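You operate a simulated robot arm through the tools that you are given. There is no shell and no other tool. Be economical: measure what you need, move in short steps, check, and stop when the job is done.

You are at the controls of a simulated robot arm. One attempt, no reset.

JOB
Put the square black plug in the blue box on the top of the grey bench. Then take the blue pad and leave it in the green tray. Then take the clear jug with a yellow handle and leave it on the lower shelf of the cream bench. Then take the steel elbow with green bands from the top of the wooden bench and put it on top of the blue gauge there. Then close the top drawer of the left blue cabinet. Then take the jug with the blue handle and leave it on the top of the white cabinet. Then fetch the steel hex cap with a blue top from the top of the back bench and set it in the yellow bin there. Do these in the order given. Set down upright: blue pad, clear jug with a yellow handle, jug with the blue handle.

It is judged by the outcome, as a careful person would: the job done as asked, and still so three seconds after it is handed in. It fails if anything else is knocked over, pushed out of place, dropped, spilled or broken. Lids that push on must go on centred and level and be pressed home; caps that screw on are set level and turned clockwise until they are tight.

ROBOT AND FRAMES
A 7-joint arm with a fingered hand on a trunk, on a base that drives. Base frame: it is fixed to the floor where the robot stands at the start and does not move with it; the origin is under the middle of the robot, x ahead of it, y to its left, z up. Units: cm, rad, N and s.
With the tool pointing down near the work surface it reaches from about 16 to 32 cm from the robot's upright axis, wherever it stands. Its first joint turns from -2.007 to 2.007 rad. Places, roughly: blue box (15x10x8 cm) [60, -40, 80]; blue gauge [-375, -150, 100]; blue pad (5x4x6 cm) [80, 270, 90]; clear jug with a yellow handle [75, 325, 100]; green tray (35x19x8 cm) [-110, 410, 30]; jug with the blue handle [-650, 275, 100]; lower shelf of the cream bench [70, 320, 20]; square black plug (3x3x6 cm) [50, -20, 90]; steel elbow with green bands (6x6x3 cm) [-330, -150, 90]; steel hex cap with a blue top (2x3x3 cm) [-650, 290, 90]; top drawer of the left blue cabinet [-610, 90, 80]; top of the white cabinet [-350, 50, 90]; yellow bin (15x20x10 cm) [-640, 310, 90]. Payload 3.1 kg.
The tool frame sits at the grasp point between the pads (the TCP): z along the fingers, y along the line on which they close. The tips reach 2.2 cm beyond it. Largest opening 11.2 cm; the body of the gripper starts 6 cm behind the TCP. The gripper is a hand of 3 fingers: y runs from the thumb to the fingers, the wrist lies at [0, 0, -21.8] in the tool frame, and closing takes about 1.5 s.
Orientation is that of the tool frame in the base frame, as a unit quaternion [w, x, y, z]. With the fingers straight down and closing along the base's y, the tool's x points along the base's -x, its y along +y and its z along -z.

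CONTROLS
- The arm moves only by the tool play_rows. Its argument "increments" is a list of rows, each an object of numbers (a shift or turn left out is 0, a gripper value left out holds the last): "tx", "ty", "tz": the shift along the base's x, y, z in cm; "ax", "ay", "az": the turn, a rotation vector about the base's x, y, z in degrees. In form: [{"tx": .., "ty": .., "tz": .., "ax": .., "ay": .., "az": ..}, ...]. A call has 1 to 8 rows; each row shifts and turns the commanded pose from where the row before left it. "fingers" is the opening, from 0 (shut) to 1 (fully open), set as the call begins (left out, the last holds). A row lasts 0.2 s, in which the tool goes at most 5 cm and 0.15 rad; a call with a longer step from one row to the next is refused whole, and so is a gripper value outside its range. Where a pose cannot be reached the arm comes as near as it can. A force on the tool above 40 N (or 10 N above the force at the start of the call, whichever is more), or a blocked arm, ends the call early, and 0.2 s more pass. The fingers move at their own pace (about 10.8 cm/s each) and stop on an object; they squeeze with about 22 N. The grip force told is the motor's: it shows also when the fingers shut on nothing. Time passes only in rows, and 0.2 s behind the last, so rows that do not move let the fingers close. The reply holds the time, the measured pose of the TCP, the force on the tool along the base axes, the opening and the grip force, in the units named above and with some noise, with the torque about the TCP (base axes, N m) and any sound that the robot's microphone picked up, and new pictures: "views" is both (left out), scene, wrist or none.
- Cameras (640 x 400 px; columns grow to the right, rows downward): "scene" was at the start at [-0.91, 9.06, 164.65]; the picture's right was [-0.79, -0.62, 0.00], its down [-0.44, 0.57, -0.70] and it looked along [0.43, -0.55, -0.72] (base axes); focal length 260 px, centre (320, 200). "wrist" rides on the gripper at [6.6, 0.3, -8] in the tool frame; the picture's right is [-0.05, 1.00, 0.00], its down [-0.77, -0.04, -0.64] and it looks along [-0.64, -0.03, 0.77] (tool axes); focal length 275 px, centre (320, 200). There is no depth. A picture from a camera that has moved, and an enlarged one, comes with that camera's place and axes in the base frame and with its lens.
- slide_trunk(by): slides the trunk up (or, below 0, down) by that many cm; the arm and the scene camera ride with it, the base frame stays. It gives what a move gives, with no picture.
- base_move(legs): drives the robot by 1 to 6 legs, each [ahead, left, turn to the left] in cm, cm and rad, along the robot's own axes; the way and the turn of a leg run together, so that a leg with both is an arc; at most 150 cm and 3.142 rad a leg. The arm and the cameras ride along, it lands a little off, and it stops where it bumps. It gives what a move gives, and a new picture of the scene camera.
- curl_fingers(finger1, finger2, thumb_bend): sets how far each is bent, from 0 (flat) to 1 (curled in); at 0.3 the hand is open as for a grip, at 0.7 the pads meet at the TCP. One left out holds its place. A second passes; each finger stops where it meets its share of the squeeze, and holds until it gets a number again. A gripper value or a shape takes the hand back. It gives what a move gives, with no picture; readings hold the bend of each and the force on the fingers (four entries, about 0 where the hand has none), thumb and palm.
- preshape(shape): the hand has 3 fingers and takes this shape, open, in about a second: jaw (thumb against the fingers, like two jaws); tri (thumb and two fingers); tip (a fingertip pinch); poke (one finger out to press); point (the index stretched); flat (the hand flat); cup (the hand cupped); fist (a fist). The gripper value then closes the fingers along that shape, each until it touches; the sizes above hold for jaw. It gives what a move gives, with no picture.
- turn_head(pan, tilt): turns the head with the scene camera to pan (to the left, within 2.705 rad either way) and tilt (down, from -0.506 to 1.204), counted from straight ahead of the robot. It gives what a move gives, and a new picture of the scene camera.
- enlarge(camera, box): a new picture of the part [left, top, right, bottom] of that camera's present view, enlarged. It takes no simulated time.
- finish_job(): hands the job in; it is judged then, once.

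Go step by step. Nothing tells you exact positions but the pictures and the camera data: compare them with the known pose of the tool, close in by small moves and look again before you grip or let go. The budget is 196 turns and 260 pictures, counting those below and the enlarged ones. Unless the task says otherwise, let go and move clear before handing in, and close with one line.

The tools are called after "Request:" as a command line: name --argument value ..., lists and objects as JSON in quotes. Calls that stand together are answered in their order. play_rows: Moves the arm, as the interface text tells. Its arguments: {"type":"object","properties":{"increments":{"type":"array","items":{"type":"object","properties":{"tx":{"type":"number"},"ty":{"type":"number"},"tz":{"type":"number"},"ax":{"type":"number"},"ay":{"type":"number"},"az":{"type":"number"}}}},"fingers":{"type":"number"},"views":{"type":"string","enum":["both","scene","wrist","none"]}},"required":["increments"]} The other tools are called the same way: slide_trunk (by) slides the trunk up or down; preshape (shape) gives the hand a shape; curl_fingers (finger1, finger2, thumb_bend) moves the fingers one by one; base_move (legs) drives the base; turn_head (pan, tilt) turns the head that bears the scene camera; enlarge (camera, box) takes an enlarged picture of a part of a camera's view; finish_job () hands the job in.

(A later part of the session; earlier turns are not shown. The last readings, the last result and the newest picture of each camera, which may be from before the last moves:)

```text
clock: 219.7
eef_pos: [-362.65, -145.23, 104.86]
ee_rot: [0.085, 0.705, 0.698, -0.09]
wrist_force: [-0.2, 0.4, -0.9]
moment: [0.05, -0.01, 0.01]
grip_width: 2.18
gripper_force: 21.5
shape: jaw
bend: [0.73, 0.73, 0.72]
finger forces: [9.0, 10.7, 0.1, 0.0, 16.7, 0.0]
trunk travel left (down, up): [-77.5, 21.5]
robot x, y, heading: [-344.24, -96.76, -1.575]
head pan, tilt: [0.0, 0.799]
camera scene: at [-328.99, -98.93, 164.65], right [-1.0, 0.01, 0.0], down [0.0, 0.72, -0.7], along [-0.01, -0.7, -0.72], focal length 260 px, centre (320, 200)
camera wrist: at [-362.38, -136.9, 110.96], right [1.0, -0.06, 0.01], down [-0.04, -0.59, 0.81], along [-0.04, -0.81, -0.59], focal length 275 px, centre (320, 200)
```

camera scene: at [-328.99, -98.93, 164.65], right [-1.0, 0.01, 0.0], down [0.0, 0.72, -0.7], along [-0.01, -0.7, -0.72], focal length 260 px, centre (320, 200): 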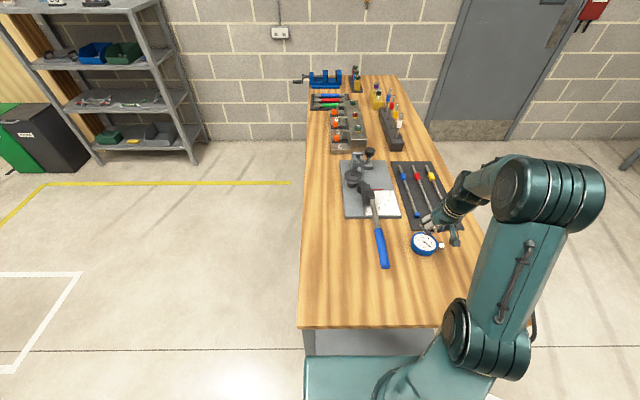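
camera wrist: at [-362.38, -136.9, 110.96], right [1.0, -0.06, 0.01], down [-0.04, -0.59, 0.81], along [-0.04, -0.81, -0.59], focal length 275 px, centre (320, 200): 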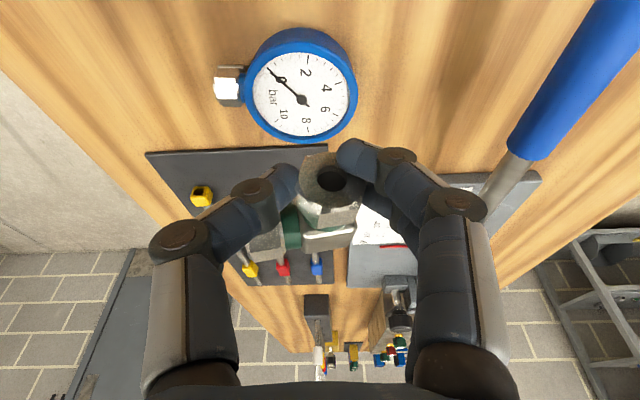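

The gauge centre is at about (-364.1,-148.1), face z≈93.5. I'll adjust and lower.

Request:
play_rows --increments '[{"tx": -0.6, "ty": -0.9}, {"tz": -2.5}, {"tz": -2.5}, {"tz": -2}, {}]' --views "both"

Request:
enlarge --camera "scene" --box '[380, 200, 480, 262]'

```text
clock: 220.9
eef_pos: [-363.51, -145.84, 97.66]
ee_rot: [0.086, 0.706, 0.697, -0.09]
wrist_force: [0.0, 0.1, -0.4]
moment: [0.01, 0.01, 0.01]
grip_width: 2.19
gripper_force: 21.9
shape: jaw
bend: [0.73, 0.73, 0.72]
finger forces: [9.1, 10.6, 0.1, 0.0, 16.6, 0.0]
trunk travel left (down, up): [-77.5, 21.5]
robot x, y, heading: [-344.9, -96.83, -1.576]
head pan, tilt: [0.0, 0.799]
camera scene: at [-329.12, -98.88, 164.67], right [-1.0, 0.01, 0.0], down [0.01, 0.72, -0.7], along [0.0, -0.7, -0.72], focal length 260 px, centre (320, 200)
camera wrist: at [-363.2, -137.63, 103.83], right [1.0, -0.06, 0.01], down [-0.04, -0.59, 0.81], along [-0.04, -0.81, -0.59], focal length 275 px, centre (320, 200)
```

scene: 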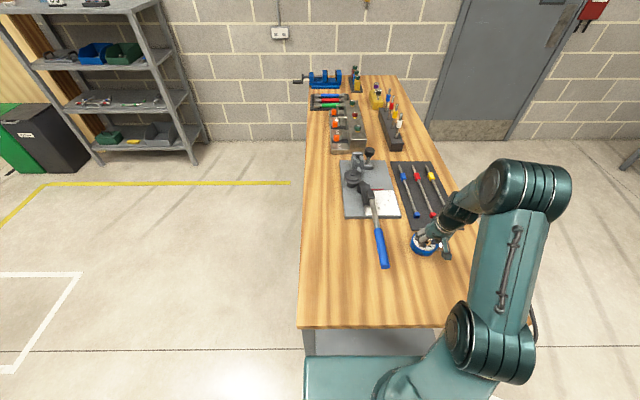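
wrist: 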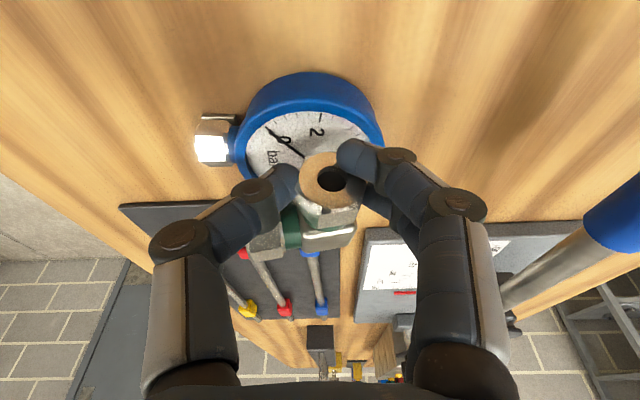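

```text
6.40 times, centred on (430, 231) of scene
camera zoom: at [-329.12, -98.88, 164.67], right [-1.0, 0.01, 0.0], down [0.01, 0.72, -0.7], along [0.0, -0.7, -0.72], focal length 1665 px, centre (-384, 2)
```

zoom: 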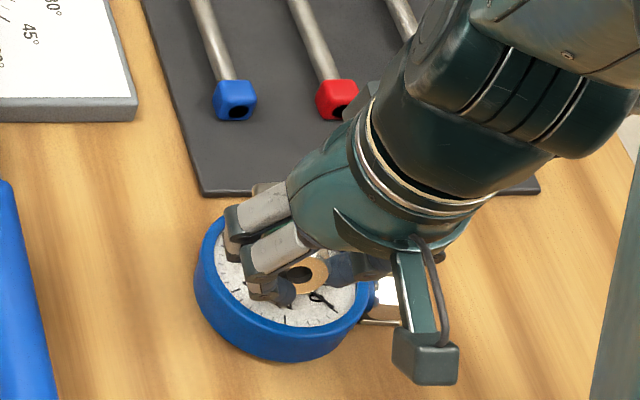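

The elbow is centred over the gauge. Lowering to contact.

Request:
play_rows --increments '[{"tz": -0.5}, {"tz": -0.4}, {}]' --views "none"

Request:
play_rows --increments '[{"tz": -0.3}, {"tz": -0.3}, {}]' --views "wrist"

```text
clock: 221.7
eef_pos: [-363.57, -145.92, 96.89]
ee_rot: [0.086, 0.706, 0.697, -0.091]
wrist_force: [-0.3, -0.5, -1.0]
moment: [0.03, -0.03, 0.01]
grip_width: 2.17
gripper_force: 22.1
shape: jaw
bend: [0.73, 0.73, 0.72]
finger forces: [9.0, 10.6, 0.0, 0.0, 16.6, 0.0]
trunk travel left (down, up): [-77.5, 21.5]
robot x, y, heading: [-344.3, -96.61, -1.579]
head pan, tilt: [0.0, 0.799]
```

```text
clock: 222.5
eef_pos: [-363.51, -146.08, 96.34]
ee_rot: [0.085, 0.706, 0.697, -0.091]
wrist_force: [-0.9, 0.5, -0.6]
moment: [0.01, -0.01, -0.02]
grip_width: 1.91
gripper_force: 21.7
shape: jaw
bend: [0.76, 0.72, 0.73]
finger forces: [1.9, 13.9, 0.0, 0.0, 14.9, 0.0]
trunk travel left (down, up): [-77.5, 21.5]
robot x, y, heading: [-344.5, -96.69, -1.579]
head pan, tilt: [0.0, 0.799]
camera wrist: at [-363.18, -137.61, 102.37], right [1.0, -0.06, 0.01], down [-0.04, -0.59, 0.81], along [-0.04, -0.81, -0.59], focal length 275 px, centre (320, 200)
```

wrist: 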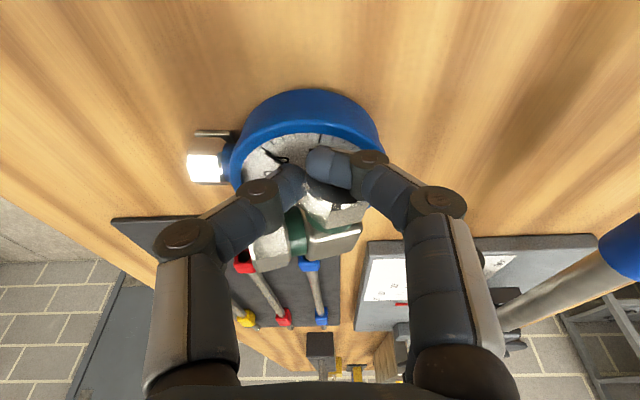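

The elbow touched and twisted a little in the grip. I'll look closely before releasing.

Request:
enlarge --camera "scene" --box '[395, 215, 459, 255]'

Request:
enlarge --camera "wrist" --box '[200, 100, 420, 290]'

```text
10.00 times, centred on (427, 235) of scene
camera zoom: at [-329.12, -98.86, 164.67], right [-1.0, 0.01, 0.0], down [0.01, 0.72, -0.7], along [0.0, -0.7, -0.72], focal length 2602 px, centre (-750, -150)
```

zoom: 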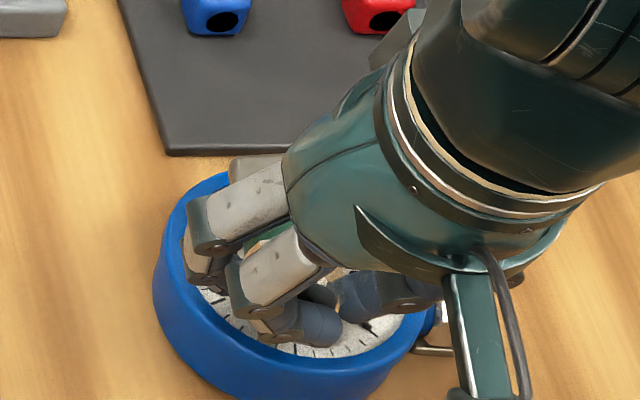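

```text
2.11 times, centred on (310, 195) of wrist
camera zoom: at [-363.18, -137.61, 102.37], right [1.0, -0.06, 0.01], down [-0.04, -0.59, 0.81], along [-0.04, -0.81, -0.59], focal length 580 px, centre (341, 210)
```

zoom: 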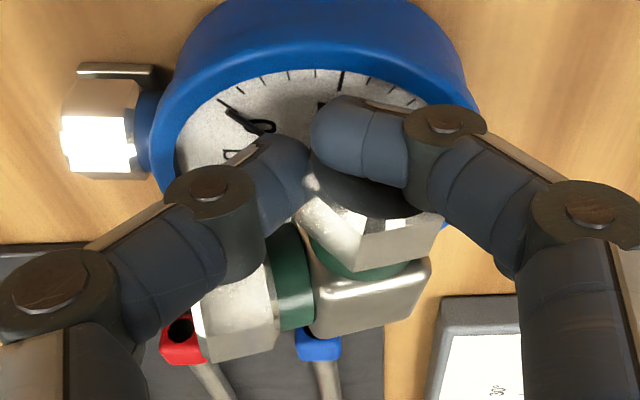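

The elbow sits a bit far toward the back rim. I'll raise a touch, pull it back 1.2 cm, and look.

Request:
play_rows --increments '[{"tz": 0.5}, {"ty": 0.7}, {"ty": 0.6}, {}]' --views "wrist"

Request:
enlarge --camera "wrist" --box '[200, 100, 420, 290]'

```text
clock: 223.5
eef_pos: [-363.52, -144.63, 96.68]
ee_rot: [0.085, 0.706, 0.697, -0.091]
wrist_force: [0.7, 0.3, -1.1]
moment: [-0.01, 0.02, 0.03]
grip_width: 1.94
gripper_force: 21.4
shape: jaw
bend: [0.76, 0.72, 0.72]
finger forces: [3.5, 13.2, 0.0, 0.1, 14.8, 0.0]
trunk travel left (down, up): [-77.5, 21.5]
robot x, y, heading: [-344.13, -96.83, -1.577]
head pan, tilt: [0.0, 0.799]
camera wrist: at [-363.26, -136.29, 102.83], right [1.0, -0.06, 0.01], down [-0.04, -0.59, 0.81], along [-0.04, -0.81, -0.59], focal length 275 px, centre (320, 200)
```

wrist: 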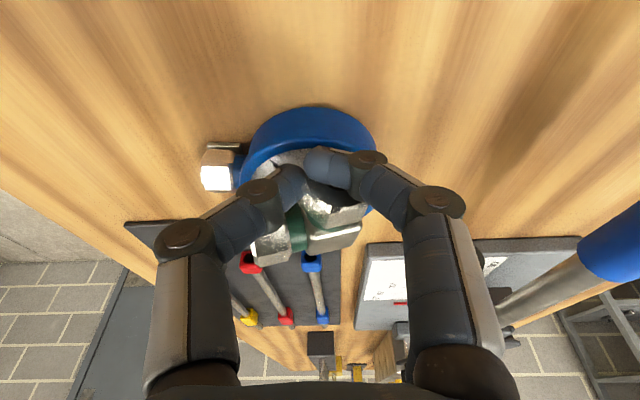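

```text
2.11 times, centred on (310, 195) of wrist
camera zoom: at [-363.26, -136.29, 102.83], right [1.0, -0.06, 0.01], down [-0.04, -0.59, 0.81], along [-0.04, -0.81, -0.59], focal length 580 px, centre (341, 210)
```

zoom: 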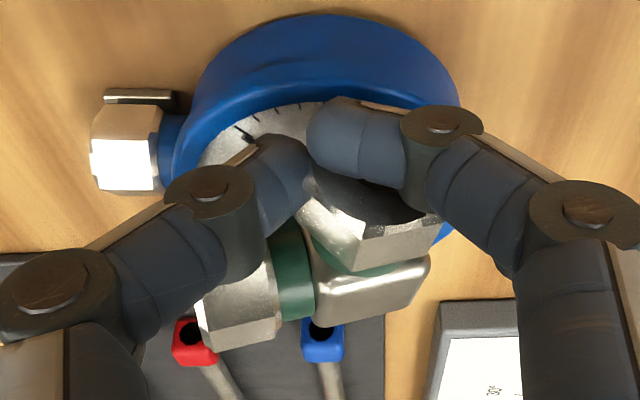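

Better centred now. Lowering gently and checking force.

Request:
play_rows --increments '[{"tz": -0.3}, {"tz": -0.2}, {}]' --views "none"

Request:
play_rows --increments '[{"tz": -0.3}, {"tz": -0.2}, {}]' --views "wrist"

```text
clock: 224.3
eef_pos: [-363.5, -144.66, 96.29]
ee_rot: [0.087, 0.706, 0.697, -0.09]
wrist_force: [0.2, 0.0, 0.0]
moment: [-0.04, -0.03, -0.01]
grip_width: 1.92
gripper_force: 22.3
shape: jaw
bend: [0.76, 0.72, 0.72]
finger forces: [1.9, 13.9, 0.1, 0.0, 14.8, 0.0]
trunk travel left (down, up): [-77.5, 21.5]
robot x, y, heading: [-344.39, -96.86, -1.58]
head pan, tilt: [0.0, 0.799]
```

```text
clock: 225.1
eef_pos: [-363.59, -144.59, 95.89]
ee_rot: [0.085, 0.707, 0.697, -0.091]
wrist_force: [1.0, 1.4, 8.4]
moment: [-0.09, -0.14, 0.05]
grip_width: 1.98
gripper_force: 21.9
shape: jaw
bend: [0.76, 0.72, 0.73]
finger forces: [2.2, 16.1, 0.0, 0.0, 14.8, 0.0]
trunk travel left (down, up): [-77.5, 21.5]
robot x, y, heading: [-344.69, -96.83, -1.579]
head pan, tilt: [0.0, 0.799]
camera wrist: at [-363.24, -136.2, 101.89], right [1.0, -0.06, 0.01], down [-0.04, -0.59, 0.81], along [-0.04, -0.81, -0.59], focal length 275 px, centre (320, 200)
```

wrist: 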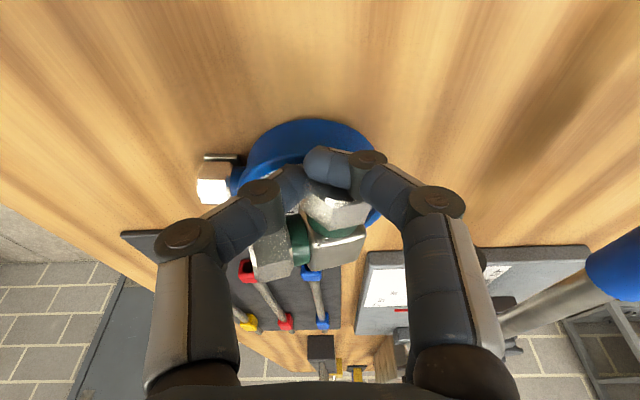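

In contact. Releasing gently.

Request:
play_rows --increments '[{}, {}]' --fingers 0.28 --views "none"

Request:
play_rows --increments '[{}, {}]' --fingers 0.45 --views "wrist"

```text
clock: 225.7
eef_pos: [-363.6, -144.68, 95.73]
ee_rot: [0.086, 0.707, 0.696, -0.09]
wrist_force: [0.3, 0.2, -0.4]
moment: [-0.01, 0.01, 0.02]
grip_width: 3.14
gripper_force: 0.0
shape: jaw
bend: [0.74, 0.73, 0.7]
finger forces: [0.0, 0.3, 0.1, 0.0, 0.0, 0.0]
trunk travel left (down, up): [-77.5, 21.5]
robot x, y, heading: [-344.42, -96.98, -1.578]
head pan, tilt: [0.0, 0.799]
```

```text
clock: 226.3
eef_pos: [-363.44, -144.73, 95.69]
ee_rot: [0.087, 0.706, 0.697, -0.09]
wrist_force: [-1.3, 0.0, 0.0]
moment: [-0.01, 0.03, 0.0]
grip_width: 4.99
gripper_force: 0.0
shape: jaw
bend: [0.73, 0.73, 0.7]
finger forces: [0.0, 0.1, 0.0, 0.0, 0.0, 0.0]
trunk travel left (down, up): [-77.5, 21.5]
robot x, y, heading: [-344.47, -96.68, -1.576]
head pan, tilt: [0.0, 0.799]
camera wrist: at [-363.28, -136.29, 101.82], right [1.0, -0.06, 0.01], down [-0.04, -0.59, 0.81], along [-0.04, -0.81, -0.59], focal length 275 px, centre (320, 200)
```

wrist: 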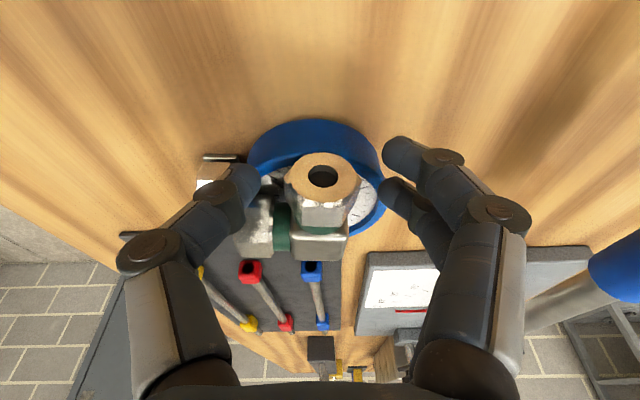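

It lies flat on the gauge. I'll rise straight up and check.

Request:
play_rows --increments '[{"tz": 1.5}, {"tz": 2.5}, {"tz": 3}, {"tz": 3}, {}]' --views "both"

Request:
enlarge --camera "wrist" --box '[160, 20, 440, 195]'

```text
clock: 227.5
eef_pos: [-363.73, -144.57, 105.83]
ee_rot: [0.086, 0.706, 0.697, -0.09]
wrist_force: [-0.3, 0.0, -0.8]
moment: [-0.02, -0.01, 0.02]
grip_width: 4.98
gripper_force: 0.1
shape: jaw
bend: [0.73, 0.73, 0.7]
finger forces: [0.1, 0.1, 0.0, 0.1, 0.1, 0.0]
trunk travel left (down, up): [-77.5, 21.5]
robot x, y, heading: [-344.85, -96.98, -1.575]
head pan, tilt: [0.0, 0.799]
camera scene: at [-329.15, -98.93, 164.67], right [-1.0, 0.01, 0.0], down [0.01, 0.72, -0.7], along [0.0, -0.7, -0.72], focal length 260 px, centre (320, 200)
camera wrist: at [-363.44, -136.29, 111.89], right [1.0, -0.06, 0.01], down [-0.04, -0.59, 0.81], along [-0.04, -0.81, -0.59], focal length 275 px, centre (320, 200)
```

scene: 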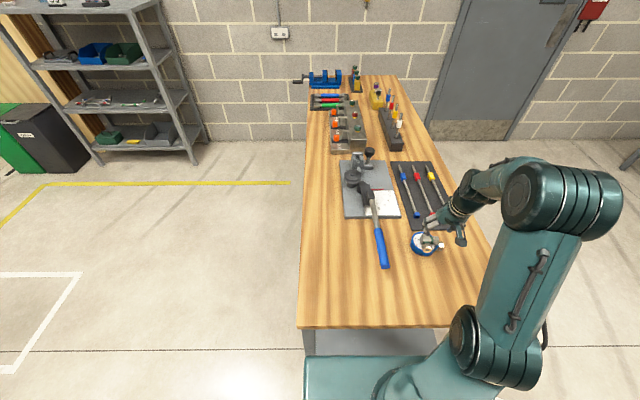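
wrist: 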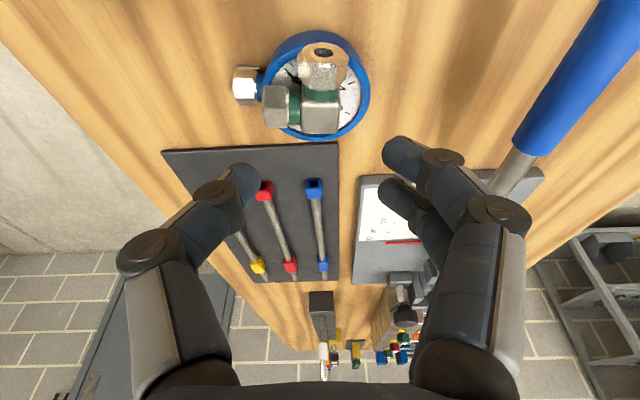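

```text
2.29 times, centred on (300, 108) of wrist
camera zoom: at [-363.44, -136.29, 111.89], right [1.0, -0.06, 0.01], down [-0.04, -0.59, 0.81], along [-0.04, -0.81, -0.59], focal length 629 px, centre (366, 411)
```

zoom: 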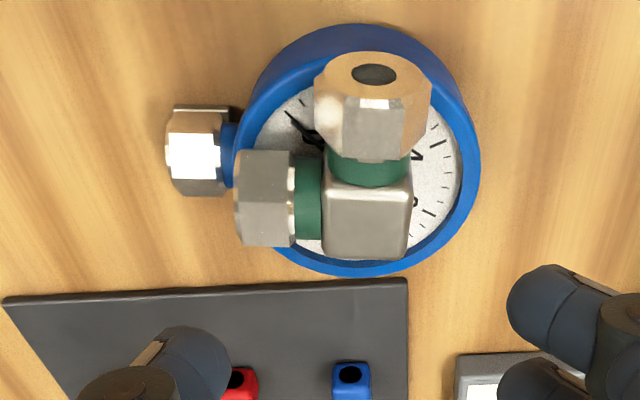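

Job four is done. I'll back away and look toward -x for a route to the blue cabinet.

Request:
base_move --legs '[[-36, 0, 0]]'

Request:
turn_head --pan -1.45 --tilt 0.25

Request:
play_rows --increments '[{"tx": 4}, {"tx": 4}, {"tx": 4}, {"tx": 4}, {"tx": 3, "ty": 2}, {"ty": 4}, {"ty": 3}, {}]' --fingers 0.3 --views "none"

```text
clock: 229.9
eef_pos: [-363.64, -107.95, 105.86]
ee_rot: [0.086, 0.708, 0.695, -0.09]
wrist_force: [-0.4, 0.5, 0.1]
moment: [-0.01, 0.0, 0.01]
grip_width: 4.98
gripper_force: 0.1
shape: jaw
bend: [0.73, 0.73, 0.7]
finger forces: [0.0, 0.0, 0.0, 0.0, 0.0, 0.0]
trunk travel left (down, up): [-77.5, 21.5]
robot x, y, heading: [-344.1, -60.21, -1.587]
head pan, tilt: [0.0, 0.799]
camera scene: at [-328.77, -62.47, 164.67], right [-1.0, 0.01, 0.0], down [0.01, 0.72, -0.7], along [-0.01, -0.7, -0.72], focal length 260 px, centre (320, 200)
```

scene: 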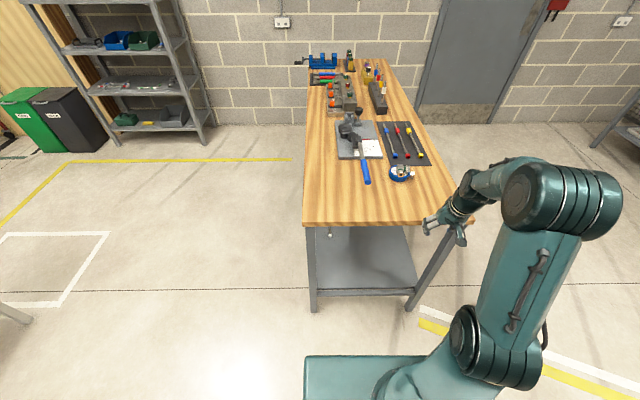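

```text
clock: 231.4
eef_pos: [-363.71, -107.93, 105.7]
ee_rot: [0.086, 0.709, 0.695, -0.09]
wrist_force: [0.4, 0.9, -1.0]
moment: [-0.01, 0.02, 0.01]
grip_width: 4.98
gripper_force: 0.0
shape: jaw
bend: [0.73, 0.73, 0.7]
finger forces: [0.0, 0.1, 0.0, 0.1, 0.0, 0.1]
trunk travel left (down, up): [-77.5, 21.5]
robot x, y, heading: [-343.97, -60.4, -1.583]
head pan, tilt: [-1.45, 0.25]
camera scene: at [-337.94, -55.45, 169.57], right [-0.11, 0.99, 0.0], down [0.25, 0.03, -0.97], along [-0.96, -0.1, -0.25], focal length 260 px, centre (320, 200)
```

scene: 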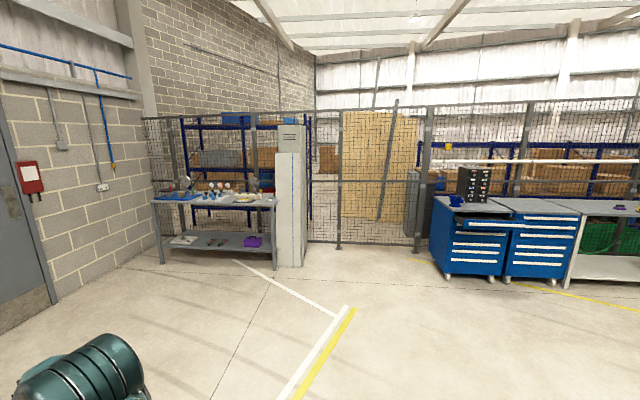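

```text
clock: 233.2
eef_pos: [-344.5, -99.14, 105.82]
ee_rot: [0.085, 0.708, 0.695, -0.091]
wrist_force: [0.1, -0.6, 0.6]
moment: [0.04, -0.01, 0.0]
grip_width: 3.4
gripper_force: 0.1
shape: jaw
bend: [0.73, 0.73, 0.7]
finger forces: [0.0, 0.0, 0.0, 0.0, 0.1, 0.1]
trunk travel left (down, up): [-77.5, 21.5]
robot x, y, heading: [-344.29, -60.13, -1.58]
head pan, tilt: [-1.45, 0.25]
```

Two blue drawer cabinets stand near x≈-625; the left one's top drawer is pulled out around (-601,88). I'll drive over and face it.

Request:
base_move --legs '[[0, 0, -1.56], [145, 0, 0], [0, -145, 0]]'

Request:
turn_head --pan 0.0 --tilt 0.6

```text
clock: 251.0
eef_pos: [-531.0, 80.8, 105.82]
ee_rot: [0.0, 0.992, 0.005, -0.125]
wrist_force: [0.7, 0.2, 0.8]
moment: [-0.01, 0.02, 0.01]
grip_width: 3.4
gripper_force: 0.0
shape: jaw
bend: [0.73, 0.73, 0.7]
finger forces: [0.0, 0.1, 0.1, 0.0, 0.1, 0.1]
trunk travel left (down, up): [-77.5, 21.5]
robot x, y, heading: [-492.28, 81.18, -3.127]
head pan, tilt: [-1.45, 0.25]
camera scene: at [-487.16, 75.54, 169.58], right [0.99, 0.14, 0.0], down [0.03, -0.24, -0.97], along [-0.13, 0.96, -0.25], focal length 260 px, centre (320, 200)
```

scene: 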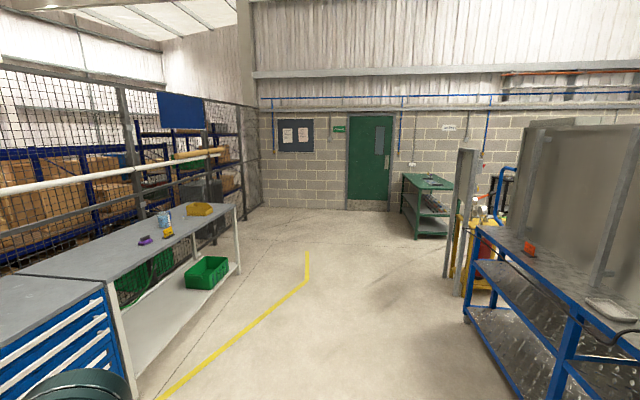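

```text
clock: 252.6
eef_pos: [-531.06, 80.65, 105.93]
ee_rot: [-0.001, 0.992, 0.006, -0.125]
wrist_force: [-0.2, 0.5, 0.0]
moment: [0.0, -0.04, -0.01]
grip_width: 3.39
gripper_force: 0.1
shape: jaw
bend: [0.73, 0.73, 0.7]
finger forces: [0.0, 0.1, 0.0, 0.1, 0.0, 0.0]
trunk travel left (down, up): [-77.5, 21.5]
robot x, y, heading: [-491.98, 81.06, -3.128]
head pan, tilt: [0.0, 0.6]
camera scene: at [-494.73, 66.14, 166.36], right [-0.01, 1.0, 0.0], down [0.56, 0.01, -0.83], along [-0.83, -0.01, -0.56], focal length 260 px, centre (320, 200)
```

scene: 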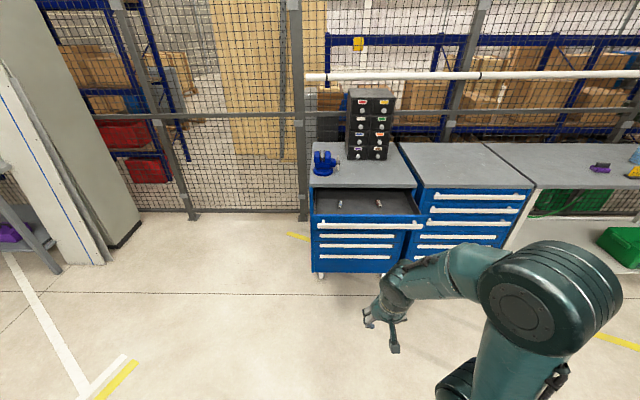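

Request:
enlarge --camera "scene" --box '[290, 130, 450, 290]'

Request:
preshape --shape "fist"

```text
2.50 times, centred on (370, 210) of scene
camera zoom: at [-494.73, 66.14, 166.36], right [-0.01, 1.0, 0.0], down [0.56, 0.01, -0.83], along [-0.83, -0.01, -0.56], focal length 650 px, centre (195, 175)
```

zoom: 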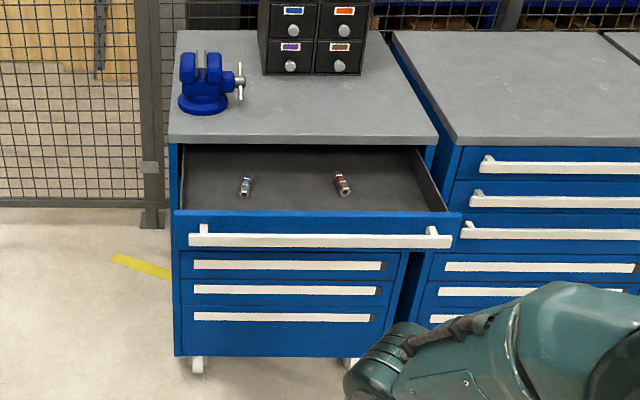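

```text
clock: 253.5
eef_pos: [-530.99, 80.73, 105.94]
ee_rot: [-0.001, 0.992, 0.005, -0.125]
wrist_force: [0.9, 0.4, 0.3]
moment: [0.01, -0.02, 0.01]
grip_width: 0.01
gripper_force: 0.0
shape: fist
bend: [1.0, 1.0, 0.54]
finger forces: [0.0, 0.1, 0.1, 0.1, 0.1, 0.0]
trunk travel left (down, up): [-77.5, 21.5]
robot x, y, heading: [-492.04, 80.94, -3.124]
head pan, tilt: [0.0, 0.6]
```

The drawer front is centred at y≈91, z≈76 (70–81), about 20 cm out. With a closed fist and lower pitch, I'll line up in front of it.

Request:
play_rows --increments '[{"ay": 8.2, "tx": -2, "tz": -3}, {"ay": 8.2, "tx": -2, "tz": -3}, {"ay": 8.2, "tx": -1, "tz": -3}, {"ay": 8.2, "tx": -1, "tz": -3}, {"ay": 8.2, "tz": -3}, {"tz": -4}, {"tz": -4}, {"tz": -3}]' --views "none"

Request:
base_move --legs '[[0, -10, -0.015], [60, 0, 0]]'

Request:
play_rows --increments '[{}]' --views "wrist"

```text
clock: 255.3
eef_pos: [-536.49, 80.58, 80.29]
ee_rot: [-0.003, 0.886, 0.004, -0.464]
wrist_force: [-0.2, -0.4, -0.3]
moment: [0.0, -0.01, -0.01]
grip_width: 0.02
gripper_force: 0.0
shape: fist
bend: [1.0, 1.0, 0.54]
finger forces: [0.1, 0.1, 0.1, 0.0, 0.0, 0.0]
out of reach, approached as far as the arm can: row 1
trunk travel left (down, up): [-77.5, 21.5]
robot x, y, heading: [-491.76, 81.36, -3.125]
head pan, tilt: [0.0, 0.6]
```

```text
clock: 259.5
eef_pos: [-598.49, 92.1, 80.25]
ee_rot: [-0.01, 0.886, -0.008, -0.464]
wrist_force: [0.1, 0.8, -0.1]
moment: [-0.06, 0.0, -0.03]
grip_width: 0.0
gripper_force: 0.0
shape: fist
bend: [1.0, 1.0, 0.54]
finger forces: [0.1, 0.0, 0.0, 0.0, 0.0, 0.1]
trunk travel left (down, up): [-77.5, 21.5]
robot x, y, heading: [-553.64, 91.91, 3.134]
head pan, tilt: [0.0, 0.6]
camera scene: at [-556.99, 76.43, 166.35], right [0.01, 1.0, 0.0], down [0.57, -0.01, -0.82], along [-0.82, 0.01, -0.57], focal length 260 px, centre (320, 200)
```

scene: 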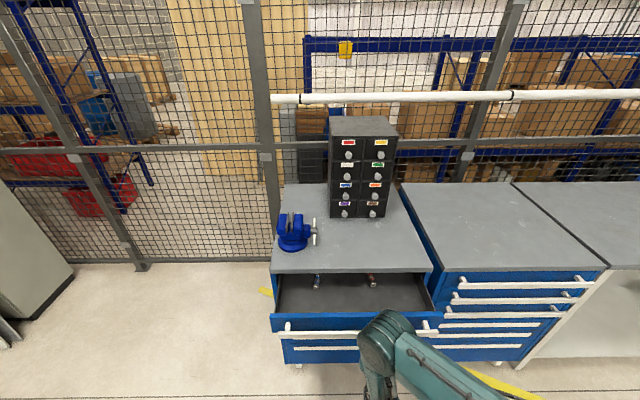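

```text
clock: 259.9
eef_pos: [-598.21, 92.19, 80.33]
ee_rot: [-0.009, 0.886, -0.008, -0.464]
wrist_force: [0.3, -0.8, 0.1]
moment: [-0.03, 0.01, 0.0]
grip_width: 0.01
gripper_force: 0.1
shape: fist
bend: [1.0, 1.0, 0.54]
finger forces: [0.0, 0.0, 0.2, 0.0, 0.1, 0.1]
trunk travel left (down, up): [-77.5, 21.5]
robot x, y, heading: [-554.07, 91.59, 3.126]
head pan, tilt: [0.0, 0.6]
camera wrist: at [-588.13, 91.5, 79.41], right [-0.05, -1.0, 0.03], down [0.08, 0.02, 1.0], along [-1.0, 0.05, 0.08], focal length 275 px, centre (320, 200)
```

wrist: 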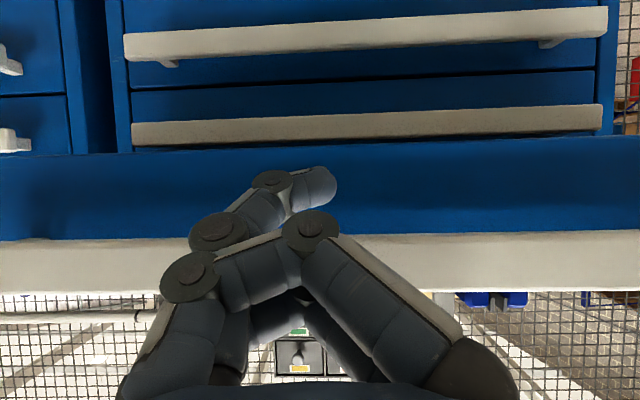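

The drawer's bar is at about x≈-600, z≈82. I'll push straight in slowly with the arm.

Request:
play_rows --increments '[{"tx": -1, "tz": 0.8}, {"tx": -1.5}, {"tx": -1.5}, {"tx": -1.5}, {"tx": -1.5}, {"tx": -1.5}, {}]' --views "both"

```text
clock: 261.5
eef_pos: [-606.75, 92.03, 81.12]
ee_rot: [-0.009, 0.885, -0.007, -0.465]
wrist_force: [0.7, 0.0, 0.6]
moment: [0.01, -0.01, -0.02]
grip_width: 0.03
gripper_force: 0.0
shape: fist
bend: [1.0, 1.0, 0.54]
finger forces: [0.0, 0.1, 0.1, 0.0, 0.1, 0.0]
trunk travel left (down, up): [-77.5, 21.5]
robot x, y, heading: [-553.94, 91.69, 3.134]
head pan, tilt: [0.0, 0.6]
camera scene: at [-556.9, 76.41, 166.36], right [0.01, 1.0, 0.0], down [0.56, -0.01, -0.83], along [-0.83, 0.01, -0.56], focal length 260 px, centre (320, 200)
camera wrist: at [-596.47, 91.46, 80.15], right [-0.05, -1.0, 0.03], down [0.09, 0.03, 1.0], along [-1.0, 0.05, 0.09], focal length 275 px, centre (320, 200)
```

scene: 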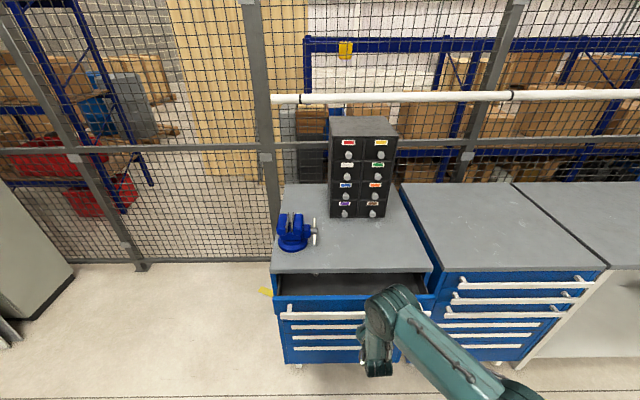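
wrist: 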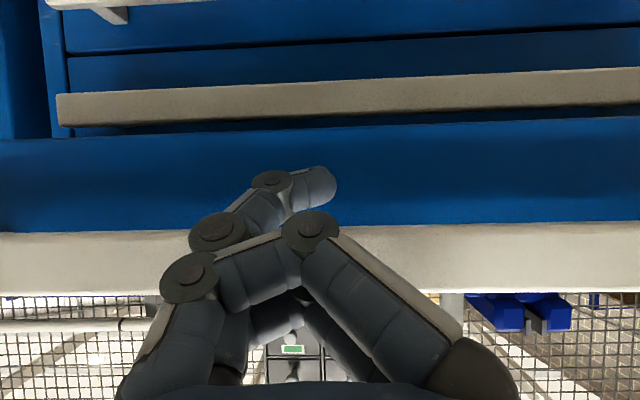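

The drawer moves smoothly with the fist. Continuing.

Request:
play_rows --increments '[{"tx": -1.5}, {"tx": -1.5}, {"tx": -1.5}, {"tx": -1.5}, {"tx": -1.2}, {"tx": -1}, {}]' --views "both"

```text
clock: 263.1
eef_pos: [-615.23, 92.11, 81.26]
ee_rot: [-0.009, 0.885, -0.007, -0.465]
wrist_force: [0.1, 0.2, 0.0]
moment: [-0.02, -0.01, -0.01]
grip_width: 0.03
gripper_force: 0.1
shape: fist
bend: [1.0, 1.0, 0.54]
finger forces: [0.0, 0.0, 0.1, 0.0, 0.3, 0.1]
trunk travel left (down, up): [-77.5, 21.5]
robot x, y, heading: [-554.06, 91.58, 3.13]
head pan, tilt: [0.0, 0.6]
camera scene: at [-556.9, 76.43, 166.37], right [0.01, 1.0, 0.0], down [0.56, -0.01, -0.83], along [-0.83, 0.01, -0.56], focal length 260 px, centre (320, 200)
camera wrist: at [-604.91, 91.55, 80.34], right [-0.05, -1.0, 0.03], down [0.09, 0.02, 1.0], along [-1.0, 0.05, 0.09], focal length 275 px, centre (320, 200)
```

scene: 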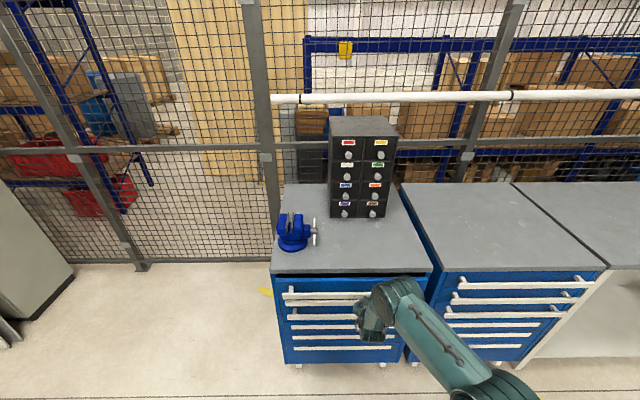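
wrist: 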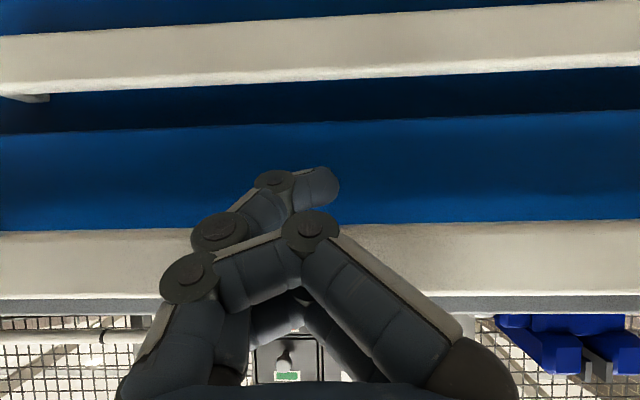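

Request:
play_rows --increments '[{"tx": -1}, {"tx": -1}, {"tx": -1}, {"tx": -0.8}, {"tx": -0.6}, {"tx": -0.6}, {}]' --views "both"

```text
clock: 264.7
eef_pos: [-619.57, 92.05, 81.1]
ee_rot: [-0.01, 0.887, -0.008, -0.461]
wrist_force: [32.3, -0.5, -15.3]
moment: [-0.37, 0.58, -0.82]
grip_width: 0.0
gripper_force: 0.0
shape: fist
bend: [1.0, 1.0, 0.55]
finger forces: [0.1, 0.0, 0.1, 0.1, 30.8, 0.0]
trunk travel left (down, up): [-77.5, 21.5]
robot x, y, heading: [-554.03, 91.67, 3.128]
head pan, tilt: [0.0, 0.6]
camera scene: at [-556.44, 76.44, 166.34], right [0.01, 1.0, 0.0], down [0.56, -0.01, -0.83], along [-0.83, 0.01, -0.56], focal length 260 px, centre (320, 200)
camera wrist: at [-609.35, 91.55, 80.23], right [-0.05, -1.0, 0.03], down [0.08, 0.02, 1.0], along [-1.0, 0.05, 0.08], focal length 275 px, centre (320, 200)
```

scene: 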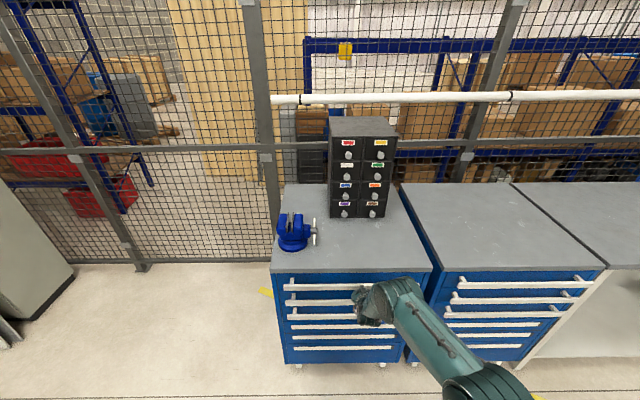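
wrist: 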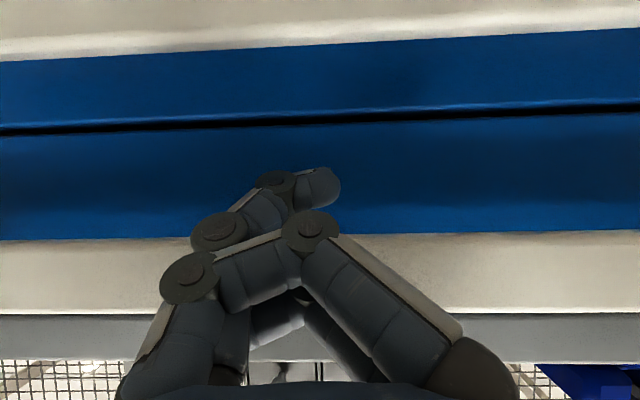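

The drawer is fully closed, with firm resistance. I'll back away and verify.

Request:
play_rows --increments '[{"tx": 1.5}, {"tx": 3}, {"tx": 4}, {"tx": 4}, {}]' --views "none"

Request:
base_move --legs '[[-25, 0, 0]]'

Request:
enlarge --camera "scene" --box '[250, 170, 450, 330]'

```text
clock: 265.9
eef_pos: [-607.5, 91.95, 80.95]
ee_rot: [-0.009, 0.886, -0.007, -0.465]
wrist_force: [0.5, 0.5, -0.7]
moment: [-0.03, 0.01, 0.01]
grip_width: 0.0
gripper_force: 0.1
shape: fist
bend: [1.0, 1.0, 0.54]
finger forces: [0.0, 0.1, 0.0, 0.0, 0.0, 0.0]
trunk travel left (down, up): [-77.5, 21.5]
robot x, y, heading: [-554.04, 91.62, 3.132]
head pan, tilt: [0.0, 0.6]
```

```text
clock: 267.7
eef_pos: [-582.39, 91.9, 81.05]
ee_rot: [-0.01, 0.886, -0.009, -0.464]
wrist_force: [0.0, 0.5, 0.5]
moment: [0.03, 0.0, 0.0]
grip_width: 0.0
gripper_force: 0.0
shape: fist
bend: [1.0, 1.0, 0.54]
finger forces: [0.0, 0.1, 0.0, 0.0, 0.1, 0.1]
trunk travel left (down, up): [-77.5, 21.5]
robot x, y, heading: [-529.25, 90.83, 3.126]
head pan, tilt: [0.0, 0.6]
camera scene: at [-531.91, 76.12, 166.36], right [0.02, 1.0, 0.0], down [0.56, -0.01, -0.83], along [-0.83, 0.01, -0.56], focal length 260 px, centre (320, 200)
```

scene: 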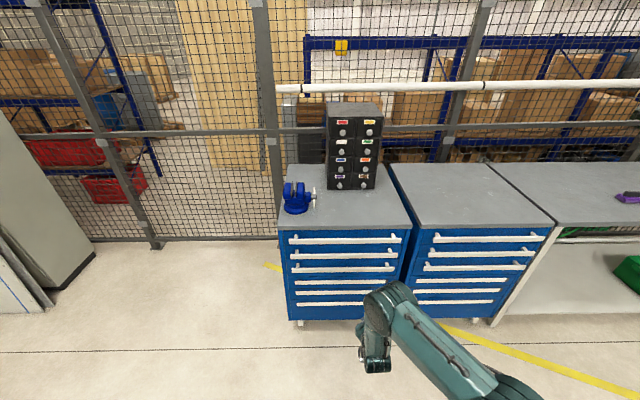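

```text
2.50 times, centred on (350, 250) of scene
camera zoom: at [-531.91, 76.12, 166.36], right [0.02, 1.0, 0.0], down [0.56, -0.01, -0.83], along [-0.83, 0.01, -0.56], focal length 650 px, centre (245, 75)
```

zoom: 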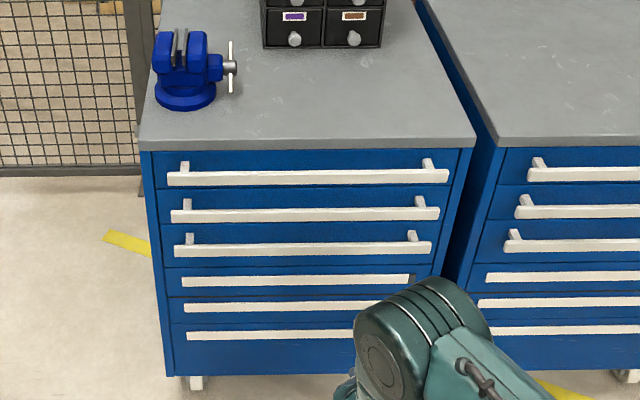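

The drawer is closed. Next I'll strafe to the back bench for the blue-handled jug.

Request:
preshape --shape "jaw"

Request:
base_move --legs '[[0, -120, 0.01], [0, -60, 0]]'

Request:
turn_head --pan 0.0 --tilt 0.65

```text
clock: 268.6
eef_pos: [-582.64, 91.91, 80.97]
ee_rot: [-0.011, 0.886, -0.01, -0.464]
wrist_force: [-0.1, -0.2, 0.7]
moment: [0.02, 0.02, -0.01]
grip_width: 4.79
gripper_force: 0.1
shape: jaw
bend: [0.84, 0.83, 0.3]
finger forces: [0.1, 0.0, 0.0, 0.0, 0.1, 0.0]
trunk travel left (down, up): [-77.5, 21.5]
robot x, y, heading: [-529.24, 91.32, 3.131]
head pan, tilt: [0.0, 0.6]
```

```text
clock: 277.7
eef_pos: [-578.71, 273.49, 80.96]
ee_rot: [-0.015, 0.886, -0.018, -0.464]
wrist_force: [-0.3, 0.6, -0.1]
moment: [0.01, 0.0, -0.03]
grip_width: 4.8
gripper_force: 0.0
shape: jaw
bend: [0.83, 0.83, 0.3]
finger forces: [0.0, 0.0, 0.0, 0.0, 0.0, 0.0]
trunk travel left (down, up): [-77.5, 21.5]
robot x, y, heading: [-525.22, 271.81, 3.107]
head pan, tilt: [0.0, 0.6]
camera scene: at [-528.53, 256.74, 166.36], right [0.04, 1.0, 0.0], down [0.56, -0.02, -0.83], along [-0.82, 0.03, -0.56], focal length 260 px, centre (320, 200)
```

scene: 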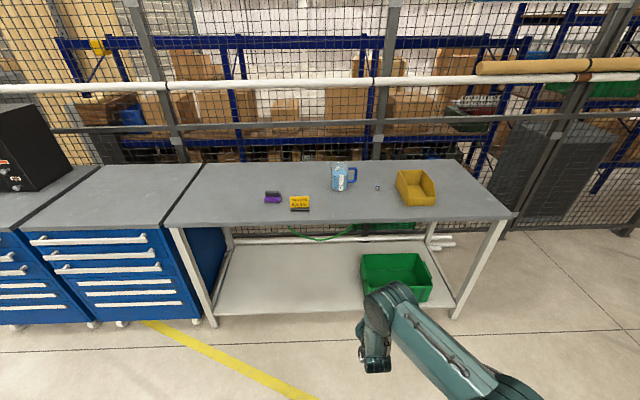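

```text
clock: 278.3
eef_pos: [-578.82, 273.53, 81.01]
ee_rot: [-0.014, 0.886, -0.018, -0.463]
wrist_force: [0.5, -0.5, -0.4]
moment: [-0.03, 0.03, 0.01]
grip_width: 4.82
gripper_force: 0.1
shape: jaw
bend: [0.83, 0.83, 0.3]
finger forces: [0.0, 0.0, 0.0, 0.0, 0.0, 0.1]
trunk travel left (down, up): [-77.5, 21.5]
robot x, y, heading: [-525.23, 271.62, 3.112]
head pan, tilt: [0.0, 0.649]
camera scene: at [-528.37, 256.69, 165.93], right [0.04, 1.0, 0.0], down [0.6, -0.02, -0.8], along [-0.8, 0.03, -0.6], focal length 260 px, centre (320, 200)
```

scene: 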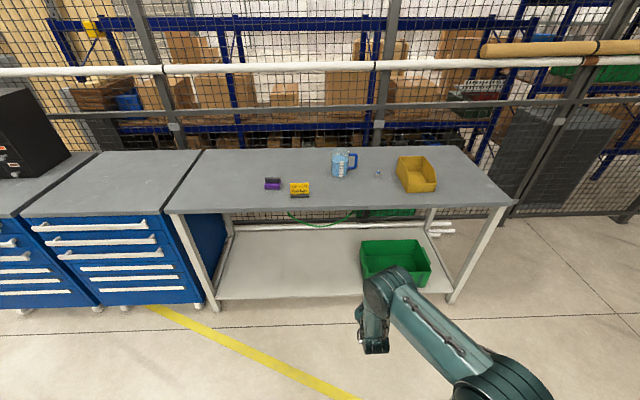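

Request:
enlarge --camera "scene" --box '[300, 130, 460, 230]'

Request:
play_rows --increments '[{"tz": 4}, {"tz": 4}, {"tz": 4}, {"tz": 4}, {"tz": 4}, {}]' --fingers 1 --views "wrist"

```text
4.00 times, centred on (380, 180) of scene
camera zoom: at [-528.37, 256.69, 165.93], right [0.04, 1.0, 0.0], down [0.6, -0.02, -0.8], along [-0.8, 0.03, -0.6], focal length 1041 px, centre (80, 280)
```

zoom: 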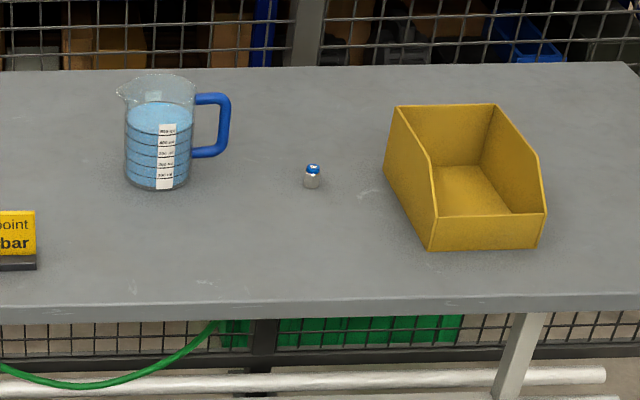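

```text
clock: 279.7
eef_pos: [-578.59, 273.41, 100.7]
ee_rot: [-0.015, 0.886, -0.018, -0.464]
wrist_force: [-0.3, -0.6, 0.3]
moment: [0.0, 0.04, -0.04]
grip_width: 4.78
gripper_force: 0.0
shape: jaw
bend: [0.83, 0.83, 0.3]
finger forces: [0.0, 0.1, 0.0, 0.1, 0.0, 0.0]
trunk travel left (down, up): [-77.5, 21.5]
robot x, y, heading: [-525.1, 271.48, 3.109]
head pan, tilt: [0.0, 0.649]
camera wrist: at [-568.44, 272.55, 99.7], right [-0.07, -1.0, 0.03], down [0.08, 0.02, 1.0], along [-0.99, 0.07, 0.08], focal length 275 px, centre (320, 200)
```

wrist: 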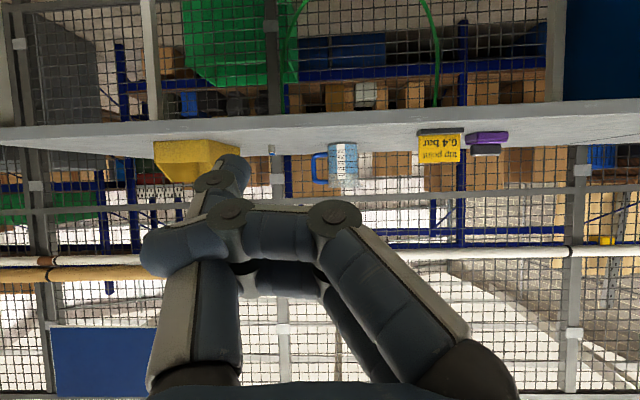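

The fingers haven't reopened after the fist shape. I'll try opening them via the flat shape.

Request:
preshape --shape "flat"

Request:
preshape --shape "jaw"

Request:
play_rows --increments '[{}, {}]' --views "wrist"

```text
clock: 280.6
eef_pos: [-578.63, 273.46, 100.62]
ee_rot: [-0.015, 0.886, -0.017, -0.464]
wrist_force: [0.0, -0.5, 0.2]
moment: [-0.02, -0.01, 0.0]
grip_width: 0.0
gripper_force: 0.1
shape: flat
bend: [0.09, 0.09, 0.18]
finger forces: [0.0, 0.0, 0.1, 0.1, 0.0, 0.1]
trunk travel left (down, up): [-77.5, 21.5]
robot x, y, heading: [-525.58, 271.77, 3.106]
head pan, tilt: [0.0, 0.649]
```

```text
clock: 281.5
eef_pos: [-578.59, 273.33, 100.64]
ee_rot: [-0.015, 0.886, -0.018, -0.464]
wrist_force: [-0.7, 0.3, -0.1]
moment: [-0.04, -0.04, -0.03]
grip_width: 11.18
gripper_force: 0.1
shape: jaw
bend: [0.3, 0.3, 0.3]
finger forces: [0.0, 0.1, 0.0, 0.0, 0.0, 0.1]
trunk travel left (down, up): [-77.5, 21.5]
robot x, y, heading: [-525.43, 271.82, 3.11]
head pan, tilt: [0.0, 0.649]
```

```text
clock: 282.1
eef_pos: [-578.7, 273.4, 100.66]
ee_rot: [-0.015, 0.886, -0.018, -0.464]
wrist_force: [0.1, 0.4, 0.5]
moment: [0.04, -0.01, 0.0]
grip_width: 11.2
gripper_force: 0.0
shape: jaw
bend: [0.3, 0.3, 0.3]
finger forces: [0.0, 0.0, 0.1, 0.1, 0.0, 0.1]
trunk travel left (down, up): [-77.5, 21.5]
robot x, y, heading: [-525.4, 272.21, 3.107]
head pan, tilt: [0.0, 0.649]
camera wrist: at [-568.43, 272.55, 99.7], right [-0.07, -1.0, 0.03], down [0.09, 0.02, 1.0], along [-0.99, 0.07, 0.08], focal length 275 px, centre (320, 200)
```

wrist: 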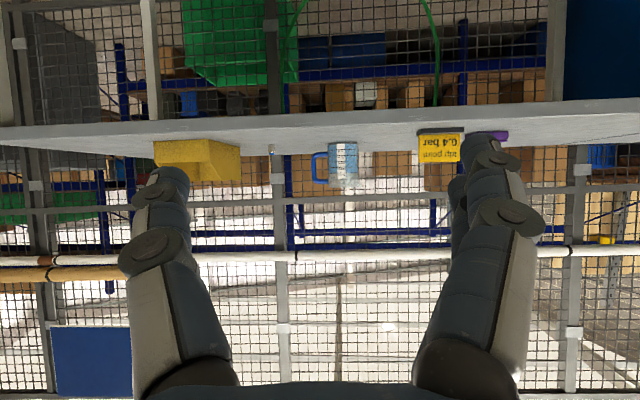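

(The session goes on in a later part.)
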